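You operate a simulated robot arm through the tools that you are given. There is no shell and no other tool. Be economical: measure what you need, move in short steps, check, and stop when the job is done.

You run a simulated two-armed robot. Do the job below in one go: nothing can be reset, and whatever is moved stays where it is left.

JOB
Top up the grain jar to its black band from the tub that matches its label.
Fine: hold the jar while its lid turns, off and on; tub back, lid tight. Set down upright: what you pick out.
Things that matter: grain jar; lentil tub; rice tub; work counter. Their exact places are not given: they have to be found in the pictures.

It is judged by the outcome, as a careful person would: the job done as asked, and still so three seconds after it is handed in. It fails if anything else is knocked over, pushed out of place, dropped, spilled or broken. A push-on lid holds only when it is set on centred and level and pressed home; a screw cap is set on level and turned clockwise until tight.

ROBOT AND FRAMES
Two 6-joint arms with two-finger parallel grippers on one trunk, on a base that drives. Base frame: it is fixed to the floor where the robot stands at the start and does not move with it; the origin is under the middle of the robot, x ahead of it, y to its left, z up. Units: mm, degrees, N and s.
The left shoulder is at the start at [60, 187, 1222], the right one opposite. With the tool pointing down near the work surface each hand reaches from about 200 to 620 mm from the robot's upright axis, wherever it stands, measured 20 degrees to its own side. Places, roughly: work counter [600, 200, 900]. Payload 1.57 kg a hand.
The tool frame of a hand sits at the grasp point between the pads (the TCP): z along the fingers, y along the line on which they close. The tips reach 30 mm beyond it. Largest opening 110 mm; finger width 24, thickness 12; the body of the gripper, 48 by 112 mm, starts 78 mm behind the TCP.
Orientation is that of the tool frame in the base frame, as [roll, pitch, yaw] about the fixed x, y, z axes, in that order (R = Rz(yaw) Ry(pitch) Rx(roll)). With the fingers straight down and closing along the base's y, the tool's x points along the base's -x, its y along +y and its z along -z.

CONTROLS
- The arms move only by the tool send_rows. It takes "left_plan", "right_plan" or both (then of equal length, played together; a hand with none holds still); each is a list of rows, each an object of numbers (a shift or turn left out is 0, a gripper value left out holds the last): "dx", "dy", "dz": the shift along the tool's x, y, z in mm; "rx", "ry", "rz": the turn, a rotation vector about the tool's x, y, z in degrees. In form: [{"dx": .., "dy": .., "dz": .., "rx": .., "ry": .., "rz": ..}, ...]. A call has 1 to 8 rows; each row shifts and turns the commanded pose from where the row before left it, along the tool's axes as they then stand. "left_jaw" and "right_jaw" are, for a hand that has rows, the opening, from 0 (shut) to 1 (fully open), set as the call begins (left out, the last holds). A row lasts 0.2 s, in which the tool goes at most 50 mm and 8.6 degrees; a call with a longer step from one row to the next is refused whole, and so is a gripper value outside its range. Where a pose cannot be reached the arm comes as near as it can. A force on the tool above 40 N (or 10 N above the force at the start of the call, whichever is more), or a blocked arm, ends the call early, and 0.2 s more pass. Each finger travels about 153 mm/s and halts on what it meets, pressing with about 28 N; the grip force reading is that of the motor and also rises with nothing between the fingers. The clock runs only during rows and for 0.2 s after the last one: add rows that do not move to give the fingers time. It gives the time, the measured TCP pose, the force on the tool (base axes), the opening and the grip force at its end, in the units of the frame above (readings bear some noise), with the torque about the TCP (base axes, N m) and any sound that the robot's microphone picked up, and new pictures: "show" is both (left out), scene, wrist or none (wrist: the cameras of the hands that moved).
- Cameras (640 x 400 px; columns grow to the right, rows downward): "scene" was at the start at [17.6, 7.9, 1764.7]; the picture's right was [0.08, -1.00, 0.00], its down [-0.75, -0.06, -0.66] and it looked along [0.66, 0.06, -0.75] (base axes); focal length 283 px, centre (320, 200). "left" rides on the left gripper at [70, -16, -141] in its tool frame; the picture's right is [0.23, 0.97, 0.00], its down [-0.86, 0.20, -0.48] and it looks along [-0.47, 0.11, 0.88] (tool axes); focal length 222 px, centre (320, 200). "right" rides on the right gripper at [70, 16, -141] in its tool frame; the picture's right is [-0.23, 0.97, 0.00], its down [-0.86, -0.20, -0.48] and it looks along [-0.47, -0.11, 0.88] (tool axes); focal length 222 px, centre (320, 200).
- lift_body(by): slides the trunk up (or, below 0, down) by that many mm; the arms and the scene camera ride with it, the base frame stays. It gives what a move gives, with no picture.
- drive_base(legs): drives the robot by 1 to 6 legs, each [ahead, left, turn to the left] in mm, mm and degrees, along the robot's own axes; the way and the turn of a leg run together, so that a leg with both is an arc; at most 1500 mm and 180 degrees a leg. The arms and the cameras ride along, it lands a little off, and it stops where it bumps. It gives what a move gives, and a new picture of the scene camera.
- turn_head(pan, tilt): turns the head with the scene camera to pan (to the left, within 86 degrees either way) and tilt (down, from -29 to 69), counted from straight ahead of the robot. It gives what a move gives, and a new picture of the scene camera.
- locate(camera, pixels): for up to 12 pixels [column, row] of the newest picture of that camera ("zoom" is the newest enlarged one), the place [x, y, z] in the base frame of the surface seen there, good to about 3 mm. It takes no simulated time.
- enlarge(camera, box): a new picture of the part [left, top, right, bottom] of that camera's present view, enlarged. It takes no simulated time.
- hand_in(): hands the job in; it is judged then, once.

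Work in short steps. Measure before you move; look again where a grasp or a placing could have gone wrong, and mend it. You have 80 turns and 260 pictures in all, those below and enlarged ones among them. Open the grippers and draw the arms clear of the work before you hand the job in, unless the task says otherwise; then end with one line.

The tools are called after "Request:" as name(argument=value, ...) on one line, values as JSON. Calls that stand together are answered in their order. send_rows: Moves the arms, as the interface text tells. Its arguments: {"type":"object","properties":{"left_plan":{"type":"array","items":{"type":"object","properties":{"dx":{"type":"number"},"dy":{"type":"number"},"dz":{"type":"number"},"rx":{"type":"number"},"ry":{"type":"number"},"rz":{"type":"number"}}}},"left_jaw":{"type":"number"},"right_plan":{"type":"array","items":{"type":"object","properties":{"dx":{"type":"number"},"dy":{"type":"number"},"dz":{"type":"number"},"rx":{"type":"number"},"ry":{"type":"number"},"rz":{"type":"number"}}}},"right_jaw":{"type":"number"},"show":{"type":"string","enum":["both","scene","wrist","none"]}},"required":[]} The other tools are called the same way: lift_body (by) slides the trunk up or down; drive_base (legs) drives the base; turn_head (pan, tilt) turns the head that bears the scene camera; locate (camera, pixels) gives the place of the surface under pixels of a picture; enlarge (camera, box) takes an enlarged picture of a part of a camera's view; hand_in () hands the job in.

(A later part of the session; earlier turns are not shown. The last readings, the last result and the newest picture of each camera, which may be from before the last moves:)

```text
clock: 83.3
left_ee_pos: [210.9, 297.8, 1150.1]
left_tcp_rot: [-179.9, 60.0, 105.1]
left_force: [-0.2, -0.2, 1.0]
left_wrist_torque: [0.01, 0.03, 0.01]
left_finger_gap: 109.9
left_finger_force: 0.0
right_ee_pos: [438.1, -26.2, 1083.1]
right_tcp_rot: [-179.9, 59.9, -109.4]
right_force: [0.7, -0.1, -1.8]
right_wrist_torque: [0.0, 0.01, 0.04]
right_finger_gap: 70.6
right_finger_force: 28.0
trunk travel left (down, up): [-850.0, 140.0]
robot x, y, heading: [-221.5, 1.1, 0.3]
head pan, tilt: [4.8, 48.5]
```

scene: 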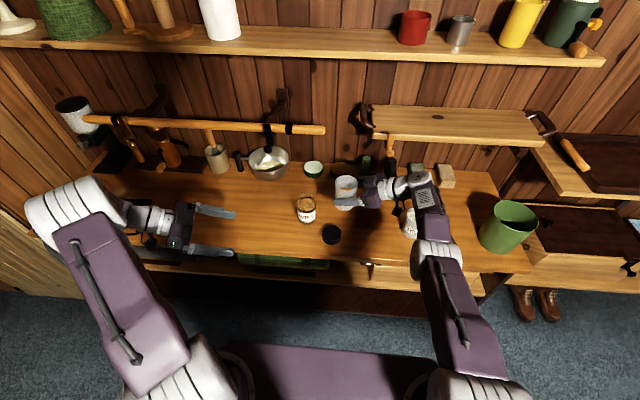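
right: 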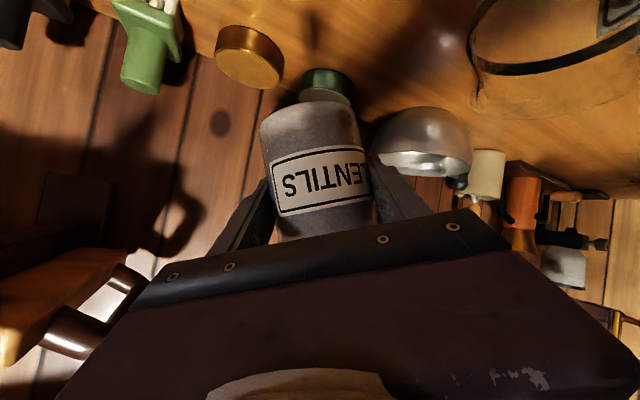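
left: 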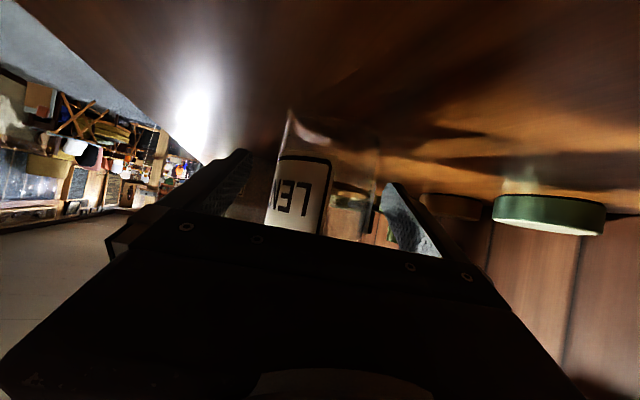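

Now swing the hand back to azimuth ~25° while moving over the tub's home.

Request:
send_rows(right_plan=[{"dx": 5.1, "dy": -11.9, "dz": -8.9, "rx": 6.5, "rz": 3.75}, {"dx": 5.1, "dy": -11.9, "dz": -8.9, "rx": 6.5, "rz": 3.75}, {"dx": 5.1, "dy": -11.9, "dz": -8.9, "rx": 6.5, "rz": 3.75}, {"dx": 5.1, "dy": -11.9, "dz": -8.9, "rx": 6.5, "rz": 3.75}, {"dx": 5.1, "dy": -11.9, "dz": -8.9, "rx": 6.5, "rz": 3.75}, {"dx": 5.1, "dy": -11.9, "dz": -8.9, "rx": 6.5, "rz": 3.75}, {}], show="scene")

Request:
enlarge(camera="scene", box=[280, 160, 440, 260])

```text
clock: 84.9
left_ee_pos: [208.1, 300.6, 1151.5]
left_tcp_rot: [-179.9, 59.9, 104.9]
left_force: [-0.5, -0.2, -0.2]
left_wrist_torque: [-0.02, -0.01, 0.03]
left_finger_gap: 109.9
left_finger_force: 0.0
right_ee_pos: [552.1, -124.7, 1061.7]
right_tcp_rot: [-179.7, 60.0, -154.3]
right_force: [-0.4, -1.0, -2.3]
right_wrist_torque: [-0.02, 0.0, -0.02]
right_finger_gap: 70.8
right_finger_force: 27.8
right hand out of reach, approached as far as the arm can: row 1, 2, 3, 4, 5, 6
trunk travel left (down, up): [-850.0, 140.0]
robot x, y, heading: [-219.8, 0.9, 0.0]
head pan, tilt: [4.8, 48.5]
```

scene: 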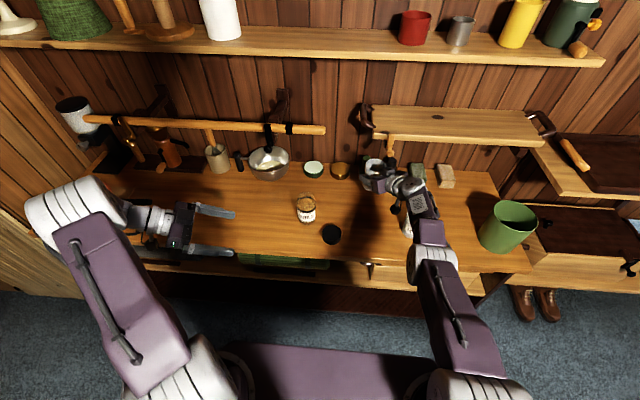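

```text
4.00 times, centred on (360, 210) of scene
```

zoom: 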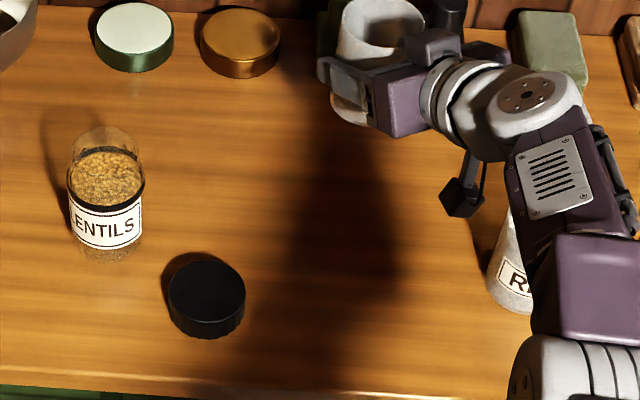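

The wrist is in its other branch, which needs more reach. So I drive back 104 mm, which puts the tub over its home spot.

Request:
drive_base(legs=[[-104, 0, 0]])

Request:
enlarge(camera="scene", box=[280, 140, 440, 240])

```text
clock: 86.0
left_ee_pos: [106.2, 299.4, 1150.4]
left_tcp_rot: [-179.9, 60.0, 105.1]
left_force: [0.0, -0.2, 0.5]
left_wrist_torque: [-0.04, 0.01, -0.01]
left_finger_gap: 110.1
left_finger_force: 0.0
right_ee_pos: [450.2, -124.0, 1060.2]
right_tcp_rot: [-179.8, 59.9, -154.3]
right_force: [-0.1, -0.3, -3.3]
right_wrist_torque: [0.0, -0.02, -0.02]
right_finger_gap: 70.7
right_finger_force: 27.5
trunk travel left (down, up): [-850.0, 140.0]
robot x, y, heading: [-320.8, 1.9, 0.1]
head pan, tilt: [4.8, 48.5]
```

scene: 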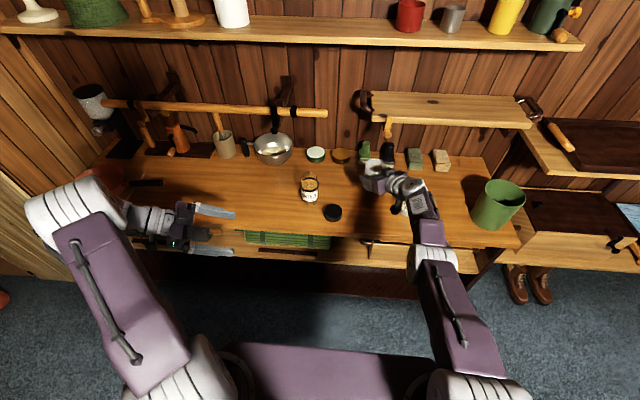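

```text
4.00 times, centred on (360, 190) of scene
```

zoom: 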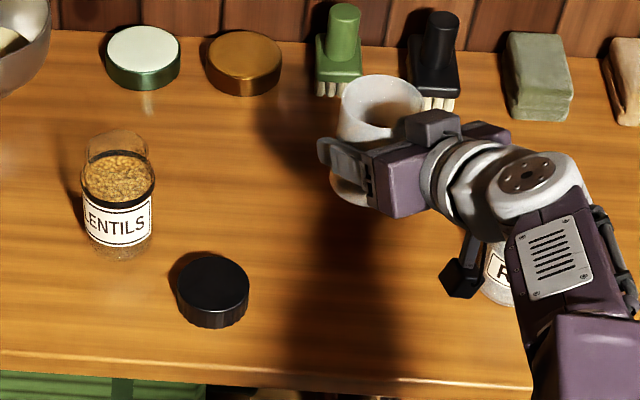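

Tub is at (450,-124,1060), over home. I lower about 115 mm.

Request:
send_rows(right_plan=[{"dx": 25.3, "dy": 0.55, "dz": 13.65}, {"dx": 25.3, "dy": 0.55, "dz": 13.65}, {"dx": 25.3, "dy": 0.55, "dz": 13.65}, {"dx": 25.3, "dy": 0.55, "dz": 13.65}, {}], show="scene")

Request:
enlarge(camera="scene", box=[280, 140, 440, 240])

```text
clock: 87.2
left_ee_pos: [104.3, 299.2, 1150.4]
left_tcp_rot: [-180.0, 60.1, 104.9]
left_force: [-0.5, 0.3, -0.2]
left_wrist_torque: [-0.03, 0.01, 0.01]
left_finger_gap: 110.3
left_finger_force: 0.0
right_ee_pos: [413.9, -150.6, 965.4]
right_tcp_rot: [-179.6, 59.9, -154.2]
right_force: [0.9, -0.1, -1.6]
right_wrist_torque: [0.01, 0.03, -0.02]
right_finger_gap: 70.8
right_finger_force: 28.3
right hand out of reach, approached as far as the arm can: row 1, 2, 3, 4
trunk travel left (down, up): [-850.0, 140.0]
robot x, y, heading: [-320.7, 1.4, 0.3]
head pan, tilt: [4.8, 48.5]
```

scene: 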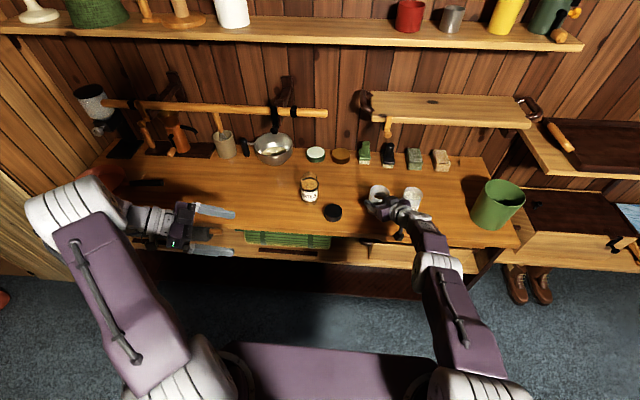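

```text
4.00 times, centred on (360, 190) of scene
```

zoom: 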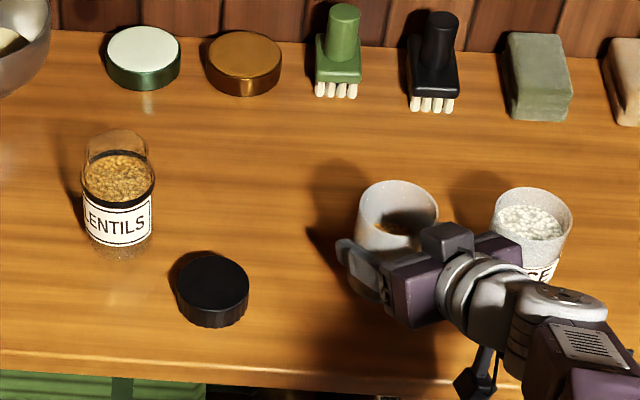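

At full stretch now. I drive 45 ahead and 26 left so the tub is over home with slack in the arm.

Request:
drive_base(legs=[[0, 26, 0], [45, 0, 0]])

Request:
enlarge(camera="scene", box=[300, 150, 440, 250])

Request:
locate(camera="zoom", pixels=[[330, 130], [360, 130]])

```text
clock: 88.5
left_ee_pos: [141.0, 325.2, 1153.0]
left_tcp_rot: [179.2, 60.0, 104.3]
left_force: [-1.1, 0.2, 0.9]
left_wrist_torque: [0.04, -0.02, 0.07]
left_finger_gap: 110.2
left_finger_force: 0.2
right_ee_pos: [451.2, -124.5, 969.8]
right_tcp_rot: [-179.4, 60.4, -153.9]
right_force: [-1.0, -0.4, -2.0]
right_wrist_torque: [-0.04, 0.03, -0.01]
right_finger_gap: 70.4
right_finger_force: 28.3
trunk travel left (down, up): [-850.0, 140.0]
robot x, y, heading: [-278.9, 32.2, 0.2]
head pan, tilt: [4.8, 48.5]
```

scene: 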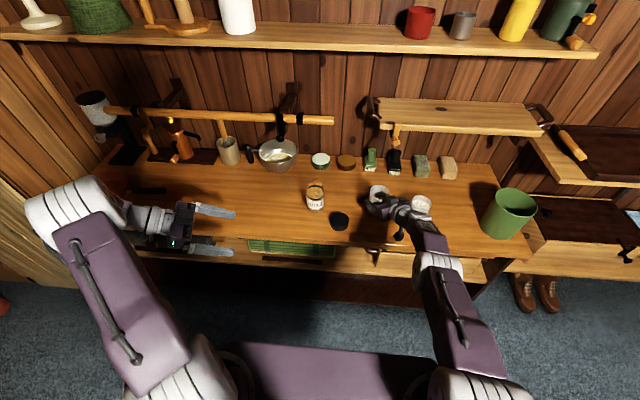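

```text
4.00 times, centred on (370, 200) of scene
```

zoom: 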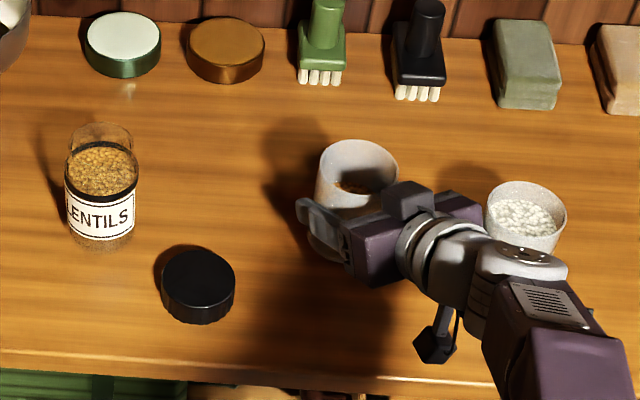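

```text
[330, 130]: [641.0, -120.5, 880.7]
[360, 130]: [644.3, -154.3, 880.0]
```

I lower to ~2 mm above and then ease onto the counter.

Request:
send_rows(right_plan=[{"dx": 14, "dy": 1.5, "dz": 5.8}, {"dx": 14, "dy": 1.5, "dz": 5.8}, {"dx": 1.7, "dz": 1}, {"dx": 1.7, "dz": 1}, {}], show="none")

```text
clock: 89.8
left_ee_pos: [145.4, 325.8, 1151.0]
left_tcp_rot: [179.9, 59.9, 105.0]
left_force: [0.7, 0.0, -0.4]
left_wrist_torque: [0.01, 0.03, 0.02]
left_finger_gap: 110.2
left_finger_force: 0.0
right_ee_pos: [444.9, -128.8, 944.1]
right_tcp_rot: [-179.3, 60.0, -154.0]
right_force: [-0.3, -0.6, -0.8]
right_wrist_torque: [0.02, 0.03, -0.03]
right_finger_gap: 70.4
right_finger_force: 27.8
right hand out of reach, approached as far as the arm can: row 1, 2
trunk travel left (down, up): [-850.0, 140.0]
robot x, y, heading: [-280.4, 29.0, 0.1]
head pan, tilt: [4.8, 48.5]
```

10 mm above contact and at the reach limit, so I lower the trunk by 9 mm instead.

Request:
lift_body(by=-9)

Request:
send_rows(right_plan=[{"dy": 4, "dx": 0.5}, {}], show="both")

```text
clock: 90.3
left_ee_pos: [146.8, 325.8, 1141.6]
left_tcp_rot: [179.9, 60.0, 105.1]
left_force: [-0.3, 0.9, -0.5]
left_wrist_torque: [0.02, 0.01, 0.01]
left_finger_gap: 109.7
left_finger_force: 0.1
right_ee_pos: [444.8, -128.6, 933.6]
right_tcp_rot: [-179.4, 59.9, -154.1]
right_force: [-0.1, 0.5, -0.1]
right_wrist_torque: [-0.02, 0.06, 0.01]
right_finger_gap: 70.4
right_finger_force: 27.8
trunk travel left (down, up): [-841.0, 149.0]
robot x, y, heading: [-275.6, 29.2, 0.2]
head pan, tilt: [4.8, 48.5]
```

```text
clock: 90.9
left_ee_pos: [147.5, 325.7, 1141.2]
left_tcp_rot: [179.9, 60.0, 104.9]
left_force: [-0.1, 0.1, 0.3]
left_wrist_torque: [0.0, 0.03, -0.02]
left_finger_gap: 110.1
left_finger_force: 0.1
right_ee_pos: [443.1, -125.1, 933.8]
right_tcp_rot: [-179.4, 60.0, -154.0]
right_force: [-1.0, 0.6, -0.1]
right_wrist_torque: [-0.04, 0.03, -0.01]
right_finger_gap: 70.8
right_finger_force: 28.3
trunk travel left (down, up): [-841.0, 149.0]
robot x, y, heading: [-277.6, 27.7, 0.3]
head pan, tilt: [4.8, 48.5]
```

scene: 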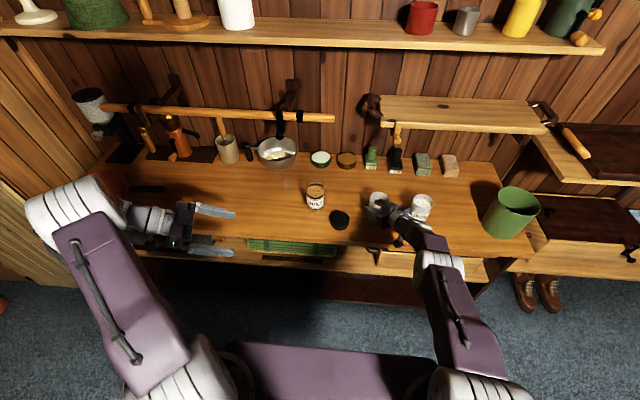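
right: 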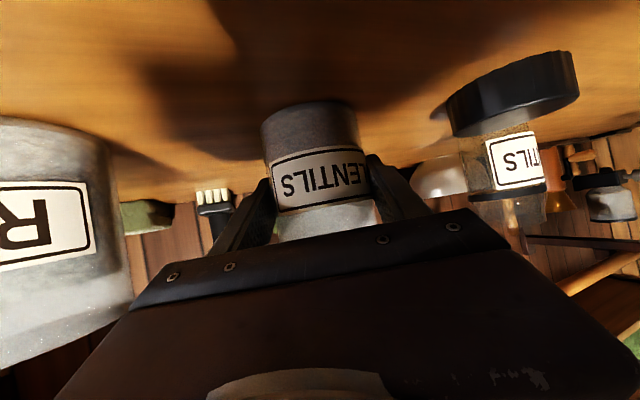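

Weight is now borne by the counter (force ≈0, z at home height). I release and back out along the tool axis.

Request:
send_rows(right_plan=[{"dx": 0.8, "dz": 0.5}, {}], show="none")

Request:
send_rows(right_plan=[{}, {}, {}, {"dz": -25}, {"dz": -35}, {"dz": -40}, {"dz": -40}, {}], right_jaw=1, show="scene")

Request:
enlarge(camera="scene", box=[300, 150, 440, 250])

```text
clock: 91.5
left_ee_pos: [146.1, 325.2, 1142.4]
left_tcp_rot: [179.9, 60.0, 105.0]
left_force: [0.2, 0.4, 0.7]
left_wrist_torque: [-0.01, 0.01, 0.02]
left_finger_gap: 109.8
left_finger_force: 0.1
right_ee_pos: [443.5, -124.8, 934.3]
right_tcp_rot: [-179.2, 60.0, -154.0]
right_force: [0.4, -1.3, 7.0]
right_wrist_torque: [-0.13, 0.21, 0.02]
right_finger_gap: 70.4
right_finger_force: 28.4
trunk travel left (down, up): [-841.0, 149.0]
robot x, y, heading: [-280.6, 27.2, 0.1]
head pan, tilt: [4.8, 48.5]
```

```text
clock: 93.3
left_ee_pos: [148.3, 325.8, 1141.9]
left_tcp_rot: [179.9, 60.0, 105.1]
left_force: [-0.4, -0.4, 0.7]
left_wrist_torque: [-0.03, -0.03, 0.01]
left_finger_gap: 110.2
left_finger_force: 0.1
right_ee_pos: [334.9, -177.4, 1000.3]
right_tcp_rot: [-179.3, 59.9, -154.0]
right_force: [0.0, 0.1, -0.9]
right_wrist_torque: [0.0, 0.02, 0.03]
right_finger_gap: 109.7
right_finger_force: 0.0
trunk travel left (down, up): [-841.0, 149.0]
robot x, y, heading: [-280.2, 27.7, 0.2]
head pan, tilt: [4.8, 48.5]
```

scene: 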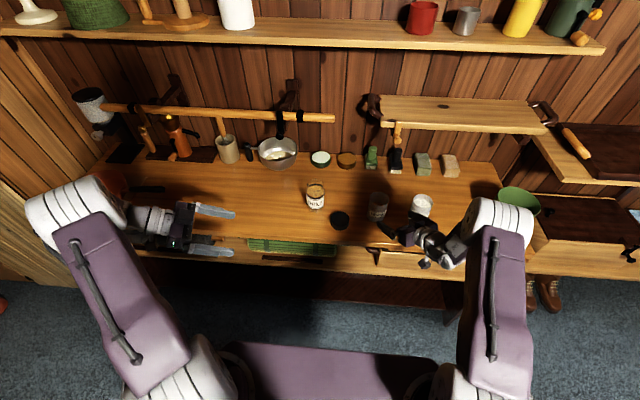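

```text
4.00 times, centred on (370, 200) of scene
```

zoom: 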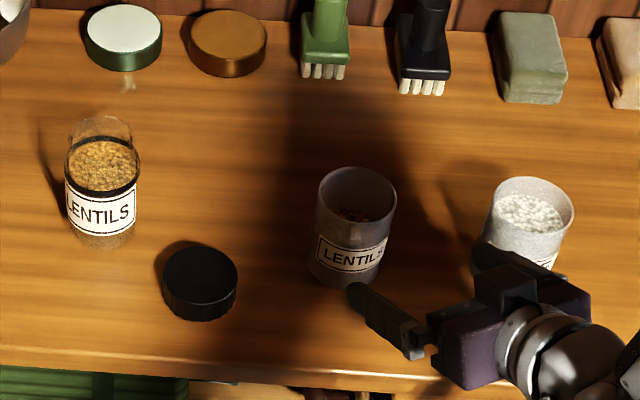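

The tub is back home and upright. Now I raise and straighten the right hand, restore the trunk, and drive back to the original stance.

Request:
send_rows(right_plan=[{"dx": -29, "dz": -16.7}, {"dx": -29, "dz": -16.7}, {"dx": -29, "dz": -16.7}, {"dx": -29, "dz": -16.7}], show="none")

Request:
send_rows(right_plan=[{"ry": 7.5}, {"ry": 7.5}, {"ry": 7.5}, {"ry": 7.5}, {"ry": 7.5}, {"ry": 7.5}, {"ry": 7.5}, {"ry": 7.5}], show="none")

Request:
lift_body(by=9)

Request:
drive_base(legs=[[0, -28, 0], [279, 0, 0]])

```text
clock: 94.3
left_ee_pos: [146.8, 327.5, 1143.0]
left_tcp_rot: [179.8, 60.1, 105.0]
left_force: [-0.2, -0.1, 0.5]
left_wrist_torque: [-0.01, -0.01, 0.01]
left_finger_gap: 110.0
left_finger_force: 0.0
right_ee_pos: [334.8, -176.2, 1136.8]
right_tcp_rot: [-179.2, 59.9, -153.9]
right_force: [-0.3, 0.3, 0.3]
right_wrist_torque: [-0.03, 0.02, 0.01]
right_finger_gap: 110.1
right_finger_force: 0.1
trunk travel left (down, up): [-841.0, 149.0]
robot x, y, heading: [-282.6, 25.4, 0.2]
head pan, tilt: [4.8, 48.5]
```

```text
clock: 96.1
left_ee_pos: [148.5, 327.2, 1141.6]
left_tcp_rot: [180.0, 60.0, 105.1]
left_force: [0.1, 0.5, 0.0]
left_wrist_torque: [-0.01, 0.01, -0.03]
left_finger_gap: 110.0
left_finger_force: 0.0
right_ee_pos: [314.4, -176.3, 1134.6]
right_tcp_rot: [-179.7, -0.3, -154.8]
right_force: [-0.5, 0.5, -0.4]
right_wrist_torque: [0.02, -0.02, 0.0]
right_finger_gap: 110.2
right_finger_force: 0.0
right hand out of reach, approached as far as the arm can: row 8
trunk travel left (down, up): [-841.0, 149.0]
robot x, y, heading: [-279.5, 29.6, 0.0]
head pan, tilt: [4.8, 48.5]
```

```text
clock: 96.7
left_ee_pos: [147.1, 326.9, 1150.0]
left_tcp_rot: [179.8, 59.9, 105.2]
left_force: [-0.2, 0.2, -0.6]
left_wrist_torque: [0.01, 0.02, 0.02]
left_finger_gap: 110.1
left_finger_force: 0.0
right_ee_pos: [316.0, -174.6, 1144.6]
right_tcp_rot: [-179.8, -0.1, -154.5]
right_force: [0.5, -0.1, 0.0]
right_wrist_torque: [-0.03, -0.03, 0.02]
right_finger_gap: 109.8
right_finger_force: 0.0
trunk travel left (down, up): [-850.0, 140.0]
robot x, y, heading: [-279.1, 30.2, 0.1]
head pan, tilt: [4.8, 48.5]
```

```text
clock: 99.2
left_ee_pos: [416.6, 306.3, 1153.2]
left_tcp_rot: [179.7, 60.2, 105.1]
left_force: [-0.9, -0.6, 0.2]
left_wrist_torque: [0.01, -0.01, 0.0]
left_finger_gap: 109.9
left_finger_force: 0.2
right_ee_pos: [583.9, -190.1, 1145.6]
right_tcp_rot: [179.6, -0.9, -154.3]
right_force: [-13.6, 11.3, 5.5]
right_wrist_torque: [-0.41, -0.69, -0.78]
right_finger_gap: 109.9
right_finger_force: 0.1
trunk travel left (down, up): [-850.0, 140.0]
robot x, y, heading: [-1.1, 4.0, 1.0]
head pan, tilt: [4.8, 48.5]
stopped in leg 2: the force on the tool passed its limit (the readings are from after the stop); the commanded pose is now the measured one
```

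scene: 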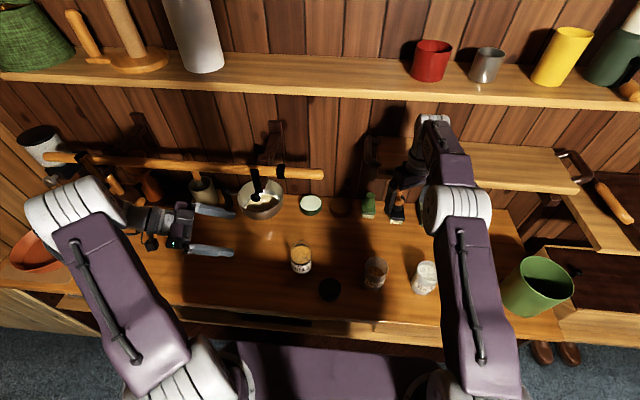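

The drive's end touched something with the right hand near the lower shelf (force 14 N). I pull it straight back and inspect.

Request:
send_rows(right_plan=[{"dx": 18, "dy": 8.8}, {"dx": 36, "dy": 17.5}, {"dx": 36, "dy": 17.5}, {"dx": 36, "dy": 17.5}, {}], show="scene")

Request:
enlarge(camera="scene", box=[350, 90, 610, 250])

```text
clock: 100.4
left_ee_pos: [420.3, 305.5, 1150.8]
left_tcp_rot: [179.8, 60.0, 105.4]
left_force: [-0.3, -0.4, 0.1]
left_wrist_torque: [-0.01, -0.01, 0.02]
left_finger_gap: 109.8
left_finger_force: 0.1
right_ee_pos: [446.3, -195.6, 1140.7]
right_tcp_rot: [179.6, -0.9, -154.3]
right_force: [0.1, 0.5, 0.2]
right_wrist_torque: [0.01, -0.01, 0.0]
right_finger_gap: 110.0
right_finger_force: 0.2
trunk travel left (down, up): [-850.0, 140.0]
robot x, y, heading: [1.4, 3.4, 0.5]
head pan, tilt: [4.8, 48.5]
```

scene: 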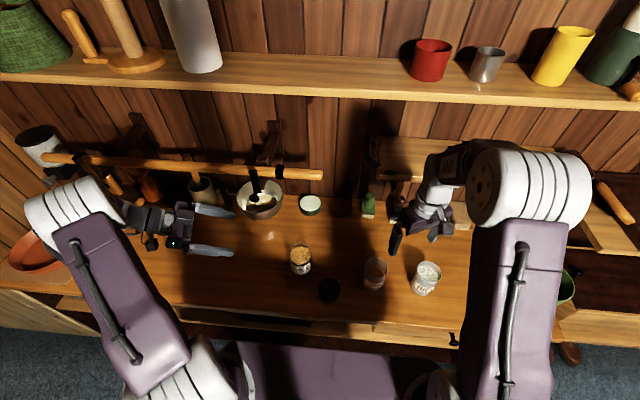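

```text
2.46 times, centred on (480, 170) of scene
```

zoom: 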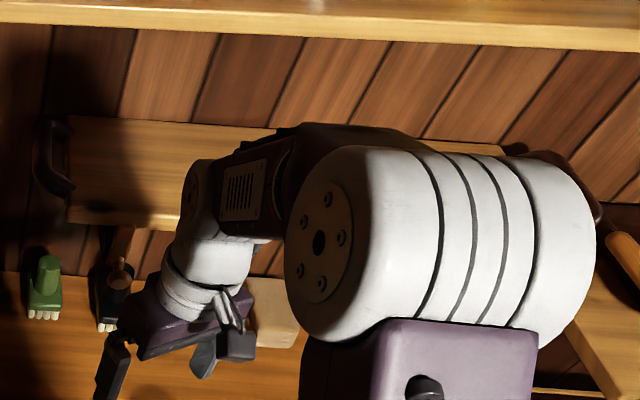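

Everything still in place (it only touched the fixed shelf). I bring the left hand to the jar pre-grasp while the right moves above the lid and rewinds its wrist toward yaw +20°.

Request:
locate(camera="scene", pixels=[[300, 266], [300, 270], [292, 264], [308, 266], [329, 289], [319, 290], [340, 290], [329, 280], [329, 298]])

Request:
send_rows(left_plan=[{"dx": 24, "dy": 0.5, "dz": 37.4}, {"dx": 24, "dy": 0.5, "dz": 37.4}, {"dx": 24, "dy": 0.5, "dz": 37.4}, {"dx": 24, "dy": 0.5, "dz": 37.4}, {}], left_jaw=1, right_plan=[{"dx": -10.2, "dy": 42.3}, {"dx": -10.2, "dy": 42.3}, {"dx": -10.2, "dy": 42.3}, {"dx": -10.2, "dy": 42.3}, {"dx": -10.2, "dy": 42.3}], right_jaw=0.85, show="none")

Request:
send_rows(right_plan=[{"rz": -8.5}, {"rz": -8.5}, {"rz": -8.5}, {"rz": -8.5}, {"rz": -8.5}, {"rz": -8.5}, {"rz": -8.5}, {"rz": -8.5}], show="none")

Request:
send_rows(right_plan=[{"rz": -8.5}, {"rz": -8.5}, {"rz": -8.5}, {"rz": -8.5}, {"rz": -8.5}, {"rz": -8.5}, {"rz": -8.5}, {"rz": -8.5}], show="both")

```text
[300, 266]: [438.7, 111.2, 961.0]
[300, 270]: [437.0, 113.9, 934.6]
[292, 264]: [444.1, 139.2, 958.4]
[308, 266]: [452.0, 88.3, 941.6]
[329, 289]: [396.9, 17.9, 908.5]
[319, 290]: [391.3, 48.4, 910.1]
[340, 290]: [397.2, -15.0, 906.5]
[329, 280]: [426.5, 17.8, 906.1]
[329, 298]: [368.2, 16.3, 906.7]
```

```text
clock: 101.6
left_ee_pos: [444.7, 226.8, 993.8]
left_tcp_rot: [179.8, 60.1, 105.5]
left_force: [-0.4, 0.6, 1.0]
left_wrist_torque: [-0.01, -0.02, -0.04]
left_finger_gap: 109.9
left_finger_force: 0.0
right_ee_pos: [402.0, 19.7, 1142.6]
right_tcp_rot: [179.7, -0.9, -154.4]
right_force: [-0.2, 0.1, 0.2]
right_wrist_torque: [0.0, 0.01, -0.01]
right_finger_gap: 93.3
right_finger_force: 0.0
trunk travel left (down, up): [-850.0, 140.0]
robot x, y, heading: [-1.7, 3.7, 0.4]
head pan, tilt: [4.8, 48.5]
```

```text
clock: 103.4
left_ee_pos: [445.7, 225.9, 994.9]
left_tcp_rot: [-180.0, 60.0, 105.5]
left_force: [0.1, 0.7, -0.6]
left_wrist_torque: [0.01, 0.0, -0.02]
left_finger_gap: 110.0
left_finger_force: 0.1
right_ee_pos: [402.3, 19.4, 1145.0]
right_tcp_rot: [178.9, 0.1, -86.1]
right_force: [-0.2, 0.3, 0.7]
right_wrist_torque: [0.03, -0.03, 0.03]
right_finger_gap: 93.4
right_finger_force: 0.0
trunk travel left (down, up): [-850.0, 140.0]
robot x, y, heading: [-3.0, 4.0, 0.8]
head pan, tilt: [4.8, 48.5]
```

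```text
clock: 105.2
left_ee_pos: [445.6, 225.5, 993.9]
left_tcp_rot: [180.0, 60.0, 105.5]
left_force: [0.9, 0.9, -0.6]
left_wrist_torque: [0.01, 0.0, -0.02]
left_finger_gap: 110.2
left_finger_force: 0.0
right_ee_pos: [402.0, 20.1, 1144.3]
right_tcp_rot: [179.5, 1.0, -18.3]
right_force: [0.2, -0.3, 0.1]
right_wrist_torque: [0.01, 0.02, 0.0]
right_finger_gap: 93.4
right_finger_force: 0.1
trunk travel left (down, up): [-850.0, 140.0]
robot x, y, heading: [-2.4, 2.5, 0.6]
head pan, tilt: [4.8, 48.5]
```

scene: 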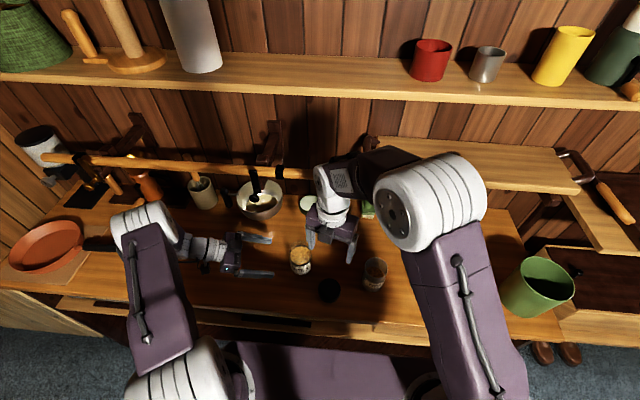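
right: 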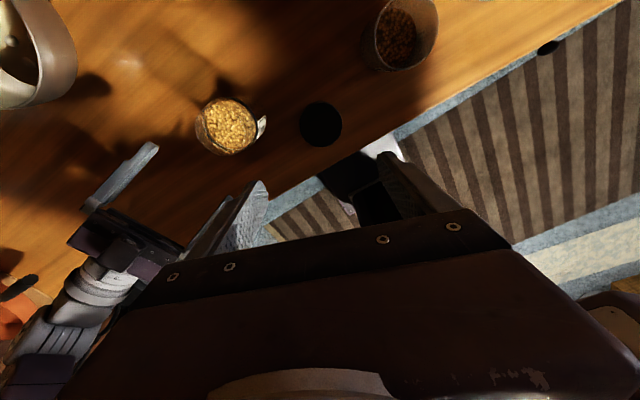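

Left is at the pre-grasp and right is above the lid. I advance the left around the jar while lowering the right over the lid, then close the left and the right grippers.

Request:
send_rows(left_plan=[{"dz": 32.5, "dy": -0.8}, {"dz": 32.5, "dy": -0.8}, {"dz": 32.5, "dy": -0.8, "dx": 0.6}, {"dz": 32.5, "dy": -0.8, "dx": 0.6}, {}, {}, {}], right_plan=[{"dx": -3.4, "dy": 4.3, "rx": 0.5, "ry": 1}, {"rz": -8.5, "dz": 25}, {"rz": -8.5, "dz": 25}, {"rz": -8.5, "dz": 25}, {"dz": 45}, {"dz": 45}, {"dz": 45}], show="none")

Request:
send_rows(left_plan=[{}, {}, {}, {}], left_jaw=0, right_plan=[{"dz": 10}, {"dz": 8}, {"dz": 3}, {}], show="none")

Request:
send_rows(right_plan=[{}, {}, {}, {}], right_jaw=0, show="both")

Request:
enlarge(camera="scene", box=[250, 210, 410, 310])

```text
clock: 106.8
left_ee_pos: [474.7, 117.7, 928.3]
left_tcp_rot: [-180.0, 60.0, 105.7]
left_force: [0.8, 0.0, 0.6]
left_wrist_torque: [0.01, -0.02, -0.01]
left_finger_gap: 109.8
left_finger_force: 0.0
right_ee_pos: [396.9, 14.3, 936.3]
right_tcp_rot: [-179.8, 0.0, 7.2]
right_force: [0.1, -0.3, -0.4]
right_wrist_torque: [-0.01, 0.03, 0.0]
right_finger_gap: 93.6
right_finger_force: 0.2
trunk travel left (down, up): [-850.0, 140.0]
robot x, y, heading: [-6.3, 2.9, 1.0]
head pan, tilt: [4.8, 48.5]
```

```text
clock: 107.8
left_ee_pos: [473.9, 118.2, 928.0]
left_tcp_rot: [179.9, 60.0, 105.6]
left_force: [0.1, 1.7, 2.7]
left_wrist_torque: [0.02, 0.17, -0.03]
left_finger_gap: 66.3
left_finger_force: 27.9
right_ee_pos: [398.4, 15.6, 914.7]
right_tcp_rot: [-179.9, 0.0, 7.2]
right_force: [-0.6, -0.4, -0.5]
right_wrist_torque: [0.05, -0.01, 0.03]
right_finger_gap: 93.6
right_finger_force: 0.1
trunk travel left (down, up): [-850.0, 140.0]
robot x, y, heading: [-2.7, -1.1, 0.5]
head pan, tilt: [4.8, 48.5]
```

```text
clock: 108.8
left_ee_pos: [474.0, 118.2, 926.5]
left_tcp_rot: [179.9, 60.0, 105.5]
left_force: [-0.4, 2.0, 2.9]
left_wrist_torque: [0.0, 0.21, -0.03]
left_finger_gap: 66.5
left_finger_force: 28.2
right_ee_pos: [397.4, 16.1, 914.6]
right_tcp_rot: [-179.9, 0.0, 7.2]
right_force: [0.2, -0.6, 0.5]
right_wrist_torque: [0.01, -0.03, -0.01]
right_finger_gap: 69.2
right_finger_force: 28.3
trunk travel left (down, up): [-850.0, 140.0]
robot x, y, heading: [-3.4, -0.1, 0.7]
head pan, tilt: [4.8, 48.5]
```

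scene: 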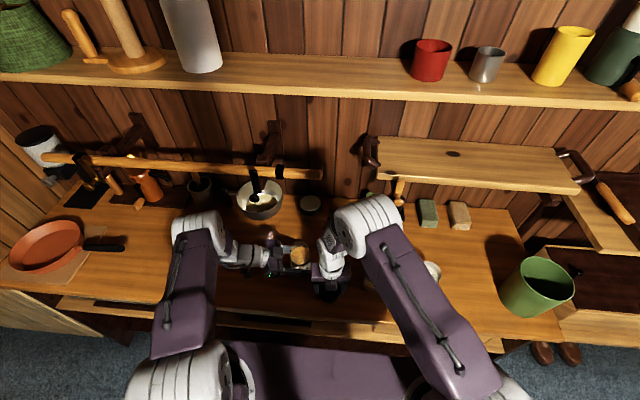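
right: 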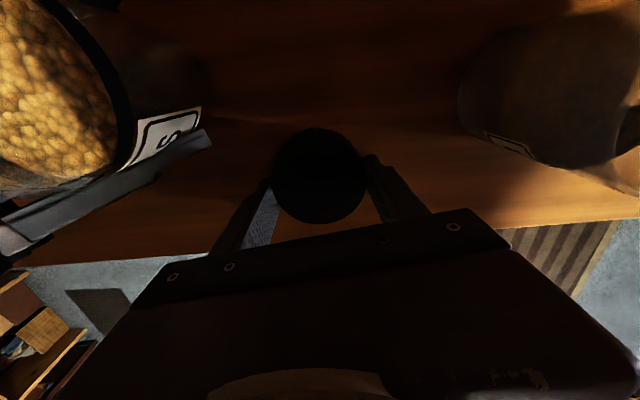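

```text
4.00 times, centred on (330, 260) of scene
```

zoom: 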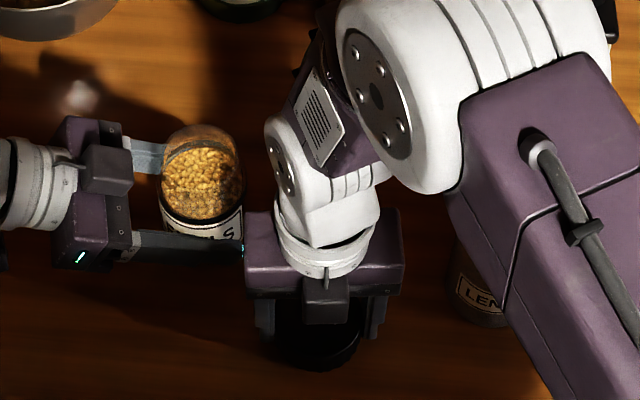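

Jar held, lid gripped. I lift the lid and carry it over the jar axis (474,118).

Request:
send_rows(right_plan=[{"dz": -45}, {"dz": -45}, {"dz": -45}, {"dz": -30}, {"dx": 29.6, "dy": -30.5}, {"dx": 29.6, "dy": -30.5}, {"dx": 29.6, "dy": -30.6}, {}], show="both")

Request:
enlarge(camera="scene", box=[240, 190, 350, 290])

```text
clock: 110.6
left_ee_pos: [474.2, 117.2, 926.9]
left_tcp_rot: [179.9, 60.0, 105.4]
left_force: [0.0, 0.8, 2.3]
left_wrist_torque: [-0.07, 0.11, 0.05]
left_finger_gap: 66.4
left_finger_force: 28.1
right_ee_pos: [475.3, 120.9, 1080.8]
right_tcp_rot: [-179.8, 0.0, 7.2]
right_force: [0.0, -0.9, -0.2]
right_wrist_torque: [0.02, -0.01, 0.02]
right_finger_gap: 69.0
right_finger_force: 28.1
trunk travel left (down, up): [-850.0, 140.0]
robot x, y, heading: [-3.3, 0.8, 0.8]
head pan, tilt: [4.8, 48.5]
```

scene: 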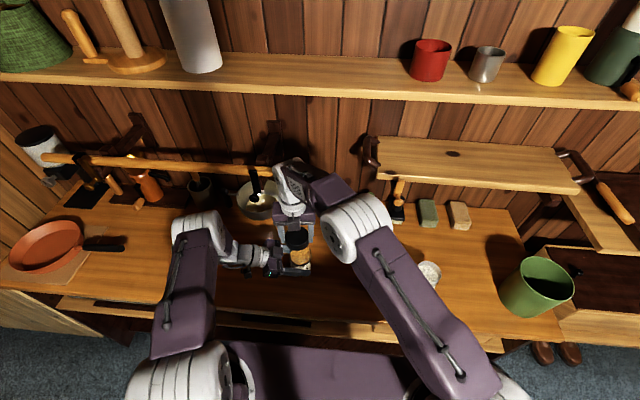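
right: 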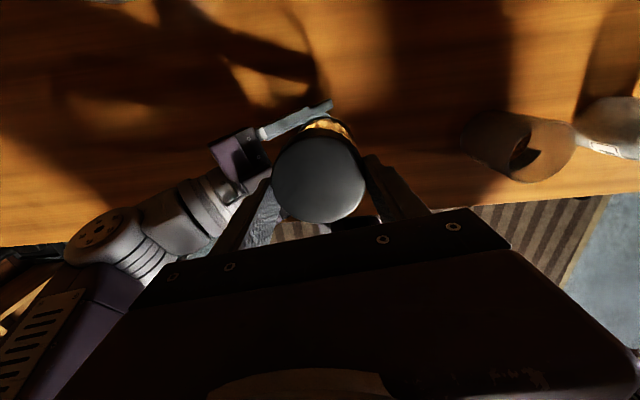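

```text
4.00 times, centred on (295, 240) of scene
```

zoom: 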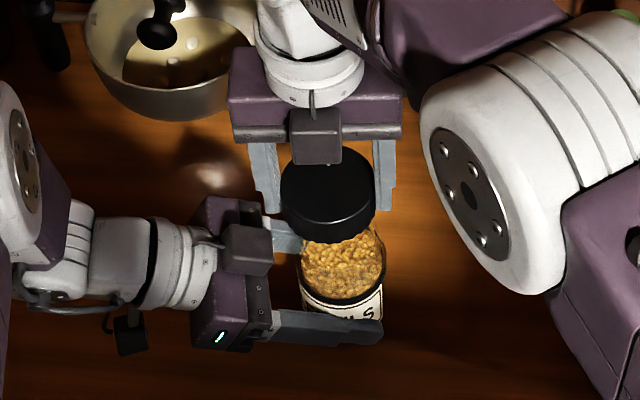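

The lid is about 2.7 mm too far left. I correct that and lower gently to just about contact.

Request:
send_rows(right_plan=[{"dx": -1.3, "dy": 2.5}, {"dz": 20}, {"dz": 14}, {"dz": 6}, {"dz": 2}, {"dz": 2}, {"dz": 1}, {"dz": 1}], show="scene")

Request:
enlarge(camera="scene", box=[240, 190, 350, 290])

Request:
enlarge(camera="left", box=[200, 100, 440, 260])

```text
clock: 112.4
left_ee_pos: [474.7, 119.5, 928.3]
left_tcp_rot: [179.8, 59.9, 105.5]
left_force: [17.9, -2.7, -7.7]
left_wrist_torque: [0.0, 1.14, -0.04]
left_finger_gap: 66.4
left_finger_force: 28.4
right_ee_pos: [473.6, 115.5, 1034.1]
right_tcp_rot: [-179.8, 0.0, 7.2]
right_force: [-16.8, 2.5, 18.6]
right_wrist_torque: [0.1, 0.42, 0.03]
right_finger_gap: 68.9
right_finger_force: 28.3
trunk travel left (down, up): [-850.0, 140.0]
robot x, y, heading: [-4.1, 5.8, 1.0]
head pan, tilt: [4.8, 48.5]
```

scene: 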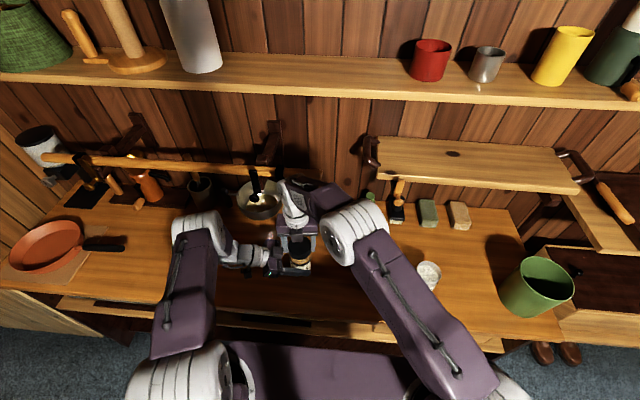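

```text
4.00 times, centred on (295, 240) of scene
```

zoom: 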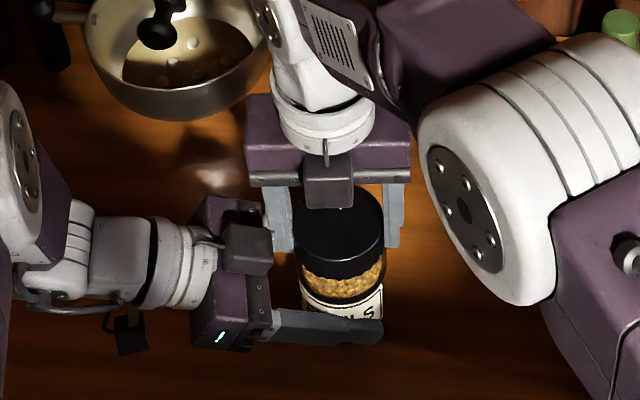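

```text
2.50 times, centred on (320, 180) of left
```

zoom: 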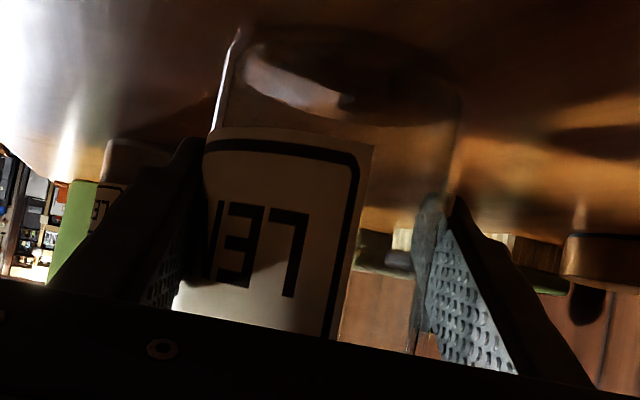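

Contact: 18.6 N up, with -16.8 N in x, so the lid sits about 1.5 mm too far +x. I ease that and start turning clockwise with a light downward bias.

Request:
send_rows(right_plan=[{"dx": -1.5}, {"rz": 8.4, "dz": 0.1}, {"rz": 8.4, "dz": 0.1}, {"rz": 8.4, "dz": 0.1}, {"rz": 8.4, "dz": 0.1}, {"rz": 8.4, "dz": 0.1}, {"rz": 8.4, "dz": 0.1}, {"rz": 8.4, "dz": 0.1}], show="none")

Request:
send_rows(right_plan=[{"rz": 8.4, "dz": 0.1}, {"rz": 8.4, "dz": 0.1}, {"rz": 8.4, "dz": 0.1}, {"rz": 8.4, "dz": 0.1}, {"rz": 8.4, "dz": 0.1}, {"rz": 8.4, "dz": 0.1}, {"rz": 8.4, "dz": 0.1}, {"rz": 8.4, "dz": 0.1}], show="wrist")

```text
clock: 114.2
left_ee_pos: [473.9, 117.9, 928.2]
left_tcp_rot: [179.9, 60.3, 105.3]
left_force: [5.1, -12.9, 7.3]
left_wrist_torque: [0.56, -0.57, 0.2]
left_finger_gap: 66.4
left_finger_force: 27.9
right_ee_pos: [472.7, 116.0, 1033.7]
right_tcp_rot: [-179.7, 0.0, -51.7]
right_force: [1.3, 16.9, 10.2]
right_wrist_torque: [0.83, 0.03, 0.03]
right_finger_gap: 69.2
right_finger_force: 28.3
trunk travel left (down, up): [-850.0, 140.0]
robot x, y, heading: [-2.6, 3.5, 1.0]
head pan, tilt: [4.8, 48.5]
```

```text
clock: 116.0
left_ee_pos: [472.8, 117.9, 927.6]
left_tcp_rot: [179.9, 60.0, 105.5]
left_force: [-21.3, 2.2, 5.6]
left_wrist_torque: [-0.48, -1.23, -0.07]
left_finger_gap: 67.3
left_finger_force: 28.2
right_ee_pos: [472.9, 115.3, 1033.0]
right_tcp_rot: [-179.6, 0.2, -119.0]
right_force: [23.3, -1.6, 15.5]
right_wrist_torque: [-0.04, -0.91, 0.09]
right_finger_gap: 68.8
right_finger_force: 27.8
trunk travel left (down, up): [-850.0, 140.0]
robot x, y, heading: [-3.7, 3.8, 0.7]
head pan, tilt: [4.8, 48.5]
```

right: 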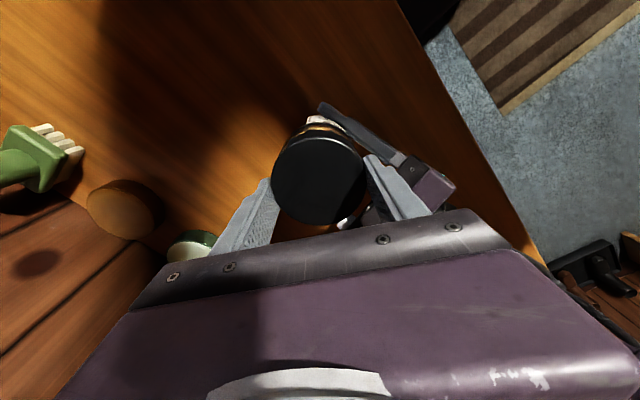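

The side force follows the tool (off-centre grip), so I relieve (-1,-2 mm), finish turning to yaw ~97°, then release, rise 45 mm and rewind 180° for a second bite.

Request:
send_rows(right_plan=[{"dx": -1, "dy": -2}, {"rz": 8.4, "dz": 0.05}, {"rz": 8.4, "dz": 0.05}, {"rz": 8.4, "dz": 0.05}, {"rz": 8.4, "dz": 0.05}, {"rz": 8.4, "dz": 0.05}, {"rz": 8.4, "dz": 0.05}, {"rz": 8.4, "dz": 0.05}], show="none")

Request:
send_rows(right_plan=[{"rz": 8.4, "dz": 0.05}, {"rz": 8.4, "dz": 0.05}, {"rz": 8.4, "dz": 0.05}, {"rz": 8.4, "dz": 0.05}, {"rz": 8.4, "dz": 0.05}, {"rz": 8.4, "dz": 0.05}, {"rz": 8.4, "dz": 0.05}, {"rz": 8.4, "dz": 0.05}], show="none")

Request:
send_rows(right_plan=[{"rz": 8.4}, {}], show="none")

Request:
send_rows(right_plan=[{}, {}, {}, {"dz": -15}, {"dz": -30}], right_jaw=0.85, show="none")

Request:
send_rows(right_plan=[{"rz": -8.5}, {"rz": -8.5}, {"rz": -8.5}, {"rz": -8.5}, {"rz": -8.5}, {"rz": -8.5}, {"rz": -8.5}, {"rz": -8.5}], show="none")

Request:
send_rows(right_plan=[{"rz": -8.5}, {"rz": -8.5}, {"rz": -8.5}, {"rz": -8.5}, {"rz": -8.5}, {"rz": -8.5}, {"rz": -8.5}, {"rz": -8.5}], show="none")

Request:
send_rows(right_plan=[{"rz": -8.5}, {"rz": -8.5}, {"rz": -8.5}, {"rz": -8.5}, {"rz": -8.5}, {}], show="both")

Request:
enlarge(camera="scene", box=[240, 200, 350, 290])

Request:
locate(camera="scene", pixels=[[298, 246], [290, 246], [307, 246], [298, 240], [298, 252]])

```text
clock: 117.8
left_ee_pos: [472.9, 118.7, 927.3]
left_tcp_rot: [179.9, 60.0, 105.3]
left_force: [-24.9, 5.5, -4.1]
left_wrist_torque: [-0.29, -1.15, -0.21]
left_finger_gap: 67.2
left_finger_force: 28.2
right_ee_pos: [472.2, 114.1, 1030.0]
right_tcp_rot: [179.9, 0.2, -177.8]
right_force: [19.3, -3.3, 17.1]
right_wrist_torque: [-0.11, -0.35, 0.05]
right_finger_gap: 69.1
right_finger_force: 28.5
trunk travel left (down, up): [-850.0, 140.0]
robot x, y, heading: [-4.4, 1.4, 0.7]
head pan, tilt: [4.8, 48.5]
```

```text
clock: 119.6
left_ee_pos: [473.1, 118.2, 927.9]
left_tcp_rot: [179.8, 60.0, 105.4]
left_force: [-18.6, 1.4, 2.1]
left_wrist_torque: [-0.04, -0.65, -0.1]
left_finger_gap: 66.6
left_finger_force: 27.8
right_ee_pos: [472.6, 114.7, 1030.0]
right_tcp_rot: [179.8, -0.2, 114.9]
right_force: [16.9, 0.2, 4.7]
right_wrist_torque: [0.43, -0.83, -0.02]
right_finger_gap: 68.8
right_finger_force: 27.6
trunk travel left (down, up): [-850.0, 140.0]
robot x, y, heading: [-5.1, 6.1, 0.9]
head pan, tilt: [4.8, 48.5]
```

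```text
clock: 120.2
left_ee_pos: [474.0, 117.9, 927.7]
left_tcp_rot: [179.7, 60.1, 105.3]
left_force: [-18.3, 2.2, 6.6]
left_wrist_torque: [0.18, -0.83, -0.09]
left_finger_gap: 66.9
left_finger_force: 28.0
right_ee_pos: [472.7, 114.9, 1031.0]
right_tcp_rot: [179.9, -0.1, 106.8]
right_force: [16.7, 1.2, 3.3]
right_wrist_torque: [0.2, -0.63, -0.04]
right_finger_gap: 69.0
right_finger_force: 28.4
trunk travel left (down, up): [-850.0, 140.0]
robot x, y, heading: [-3.7, 4.1, 0.8]
head pan, tilt: [4.8, 48.5]
```

```text
clock: 121.4
left_ee_pos: [475.2, 117.9, 927.9]
left_tcp_rot: [179.8, 60.1, 105.4]
left_force: [4.6, 1.7, 10.0]
left_wrist_torque: [0.44, -0.05, -0.13]
left_finger_gap: 66.1
left_finger_force: 28.1
right_ee_pos: [472.7, 115.0, 1076.1]
right_tcp_rot: [179.9, -0.1, 106.8]
right_force: [-0.7, 0.7, 0.7]
right_wrist_torque: [0.04, 0.02, -0.04]
right_finger_gap: 93.4
right_finger_force: 0.0
trunk travel left (down, up): [-850.0, 140.0]
robot x, y, heading: [-1.7, 3.3, 0.7]
head pan, tilt: [4.8, 48.5]
```

```text
clock: 123.2
left_ee_pos: [474.3, 117.2, 927.5]
left_tcp_rot: [179.7, 60.0, 105.3]
left_force: [4.9, 0.6, 15.1]
left_wrist_torque: [0.52, -0.01, -0.12]
left_finger_gap: 66.4
left_finger_force: 27.8
right_ee_pos: [473.6, 114.6, 1076.1]
right_tcp_rot: [179.8, 0.1, 174.8]
right_force: [-0.7, 0.3, 0.4]
right_wrist_torque: [0.02, 0.01, 0.01]
right_finger_gap: 93.7
right_finger_force: 0.1
trunk travel left (down, up): [-850.0, 140.0]
robot x, y, heading: [-3.7, 3.0, 0.6]
head pan, tilt: [4.8, 48.5]
```

```text
clock: 125.0
left_ee_pos: [474.4, 118.3, 927.8]
left_tcp_rot: [179.9, 60.0, 105.5]
left_force: [4.5, 0.9, 12.6]
left_wrist_torque: [0.5, 0.02, -0.11]
left_finger_gap: 66.3
left_finger_force: 27.9
right_ee_pos: [474.3, 115.5, 1074.6]
right_tcp_rot: [179.9, 0.1, -117.1]
right_force: [0.6, 0.1, 0.0]
right_wrist_torque: [-0.01, 0.01, -0.03]
right_finger_gap: 93.6
right_finger_force: 0.2
trunk travel left (down, up): [-850.0, 140.0]
robot x, y, heading: [0.6, 2.2, 0.7]
head pan, tilt: [4.8, 48.5]
```

```text
clock: 126.4
left_ee_pos: [473.6, 117.9, 927.9]
left_tcp_rot: [179.8, 60.0, 105.3]
left_force: [2.3, -0.2, 12.3]
left_wrist_torque: [0.42, 0.04, -0.07]
left_finger_gap: 66.3
left_finger_force: 28.3
right_ee_pos: [474.7, 114.5, 1075.7]
right_tcp_rot: [-179.9, 0.1, -74.7]
right_force: [0.4, -0.4, 0.6]
right_wrist_torque: [0.01, -0.03, -0.01]
right_finger_gap: 93.5
right_finger_force: 0.1
trunk travel left (down, up): [-850.0, 140.0]
robot x, y, heading: [-3.5, 0.9, 0.9]
head pan, tilt: [4.8, 48.5]
```

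scene: 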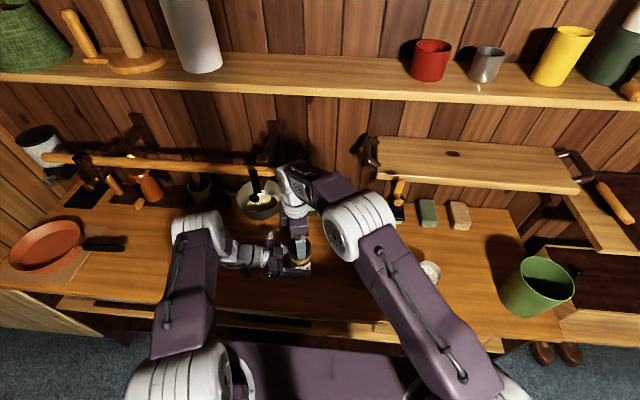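
right: 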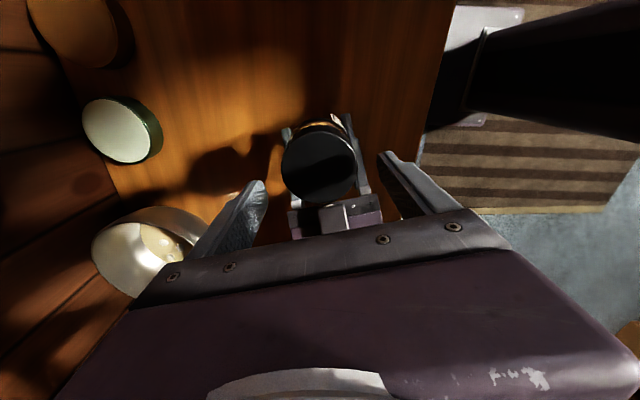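

```text
4.44 times, centred on (295, 245) of scene
```

zoom: 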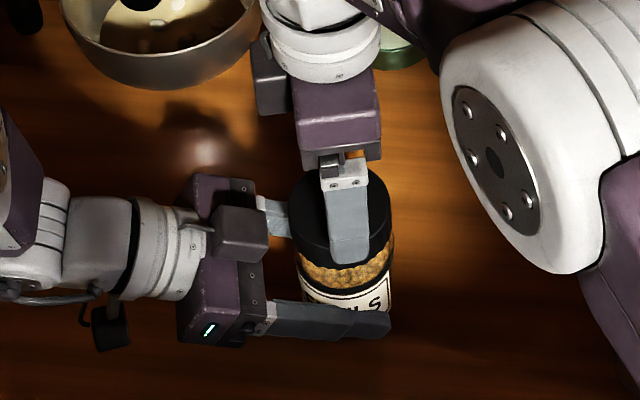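

```text
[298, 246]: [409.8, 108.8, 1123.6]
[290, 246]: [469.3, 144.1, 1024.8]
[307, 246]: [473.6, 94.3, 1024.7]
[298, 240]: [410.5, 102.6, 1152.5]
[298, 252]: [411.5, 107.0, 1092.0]
```

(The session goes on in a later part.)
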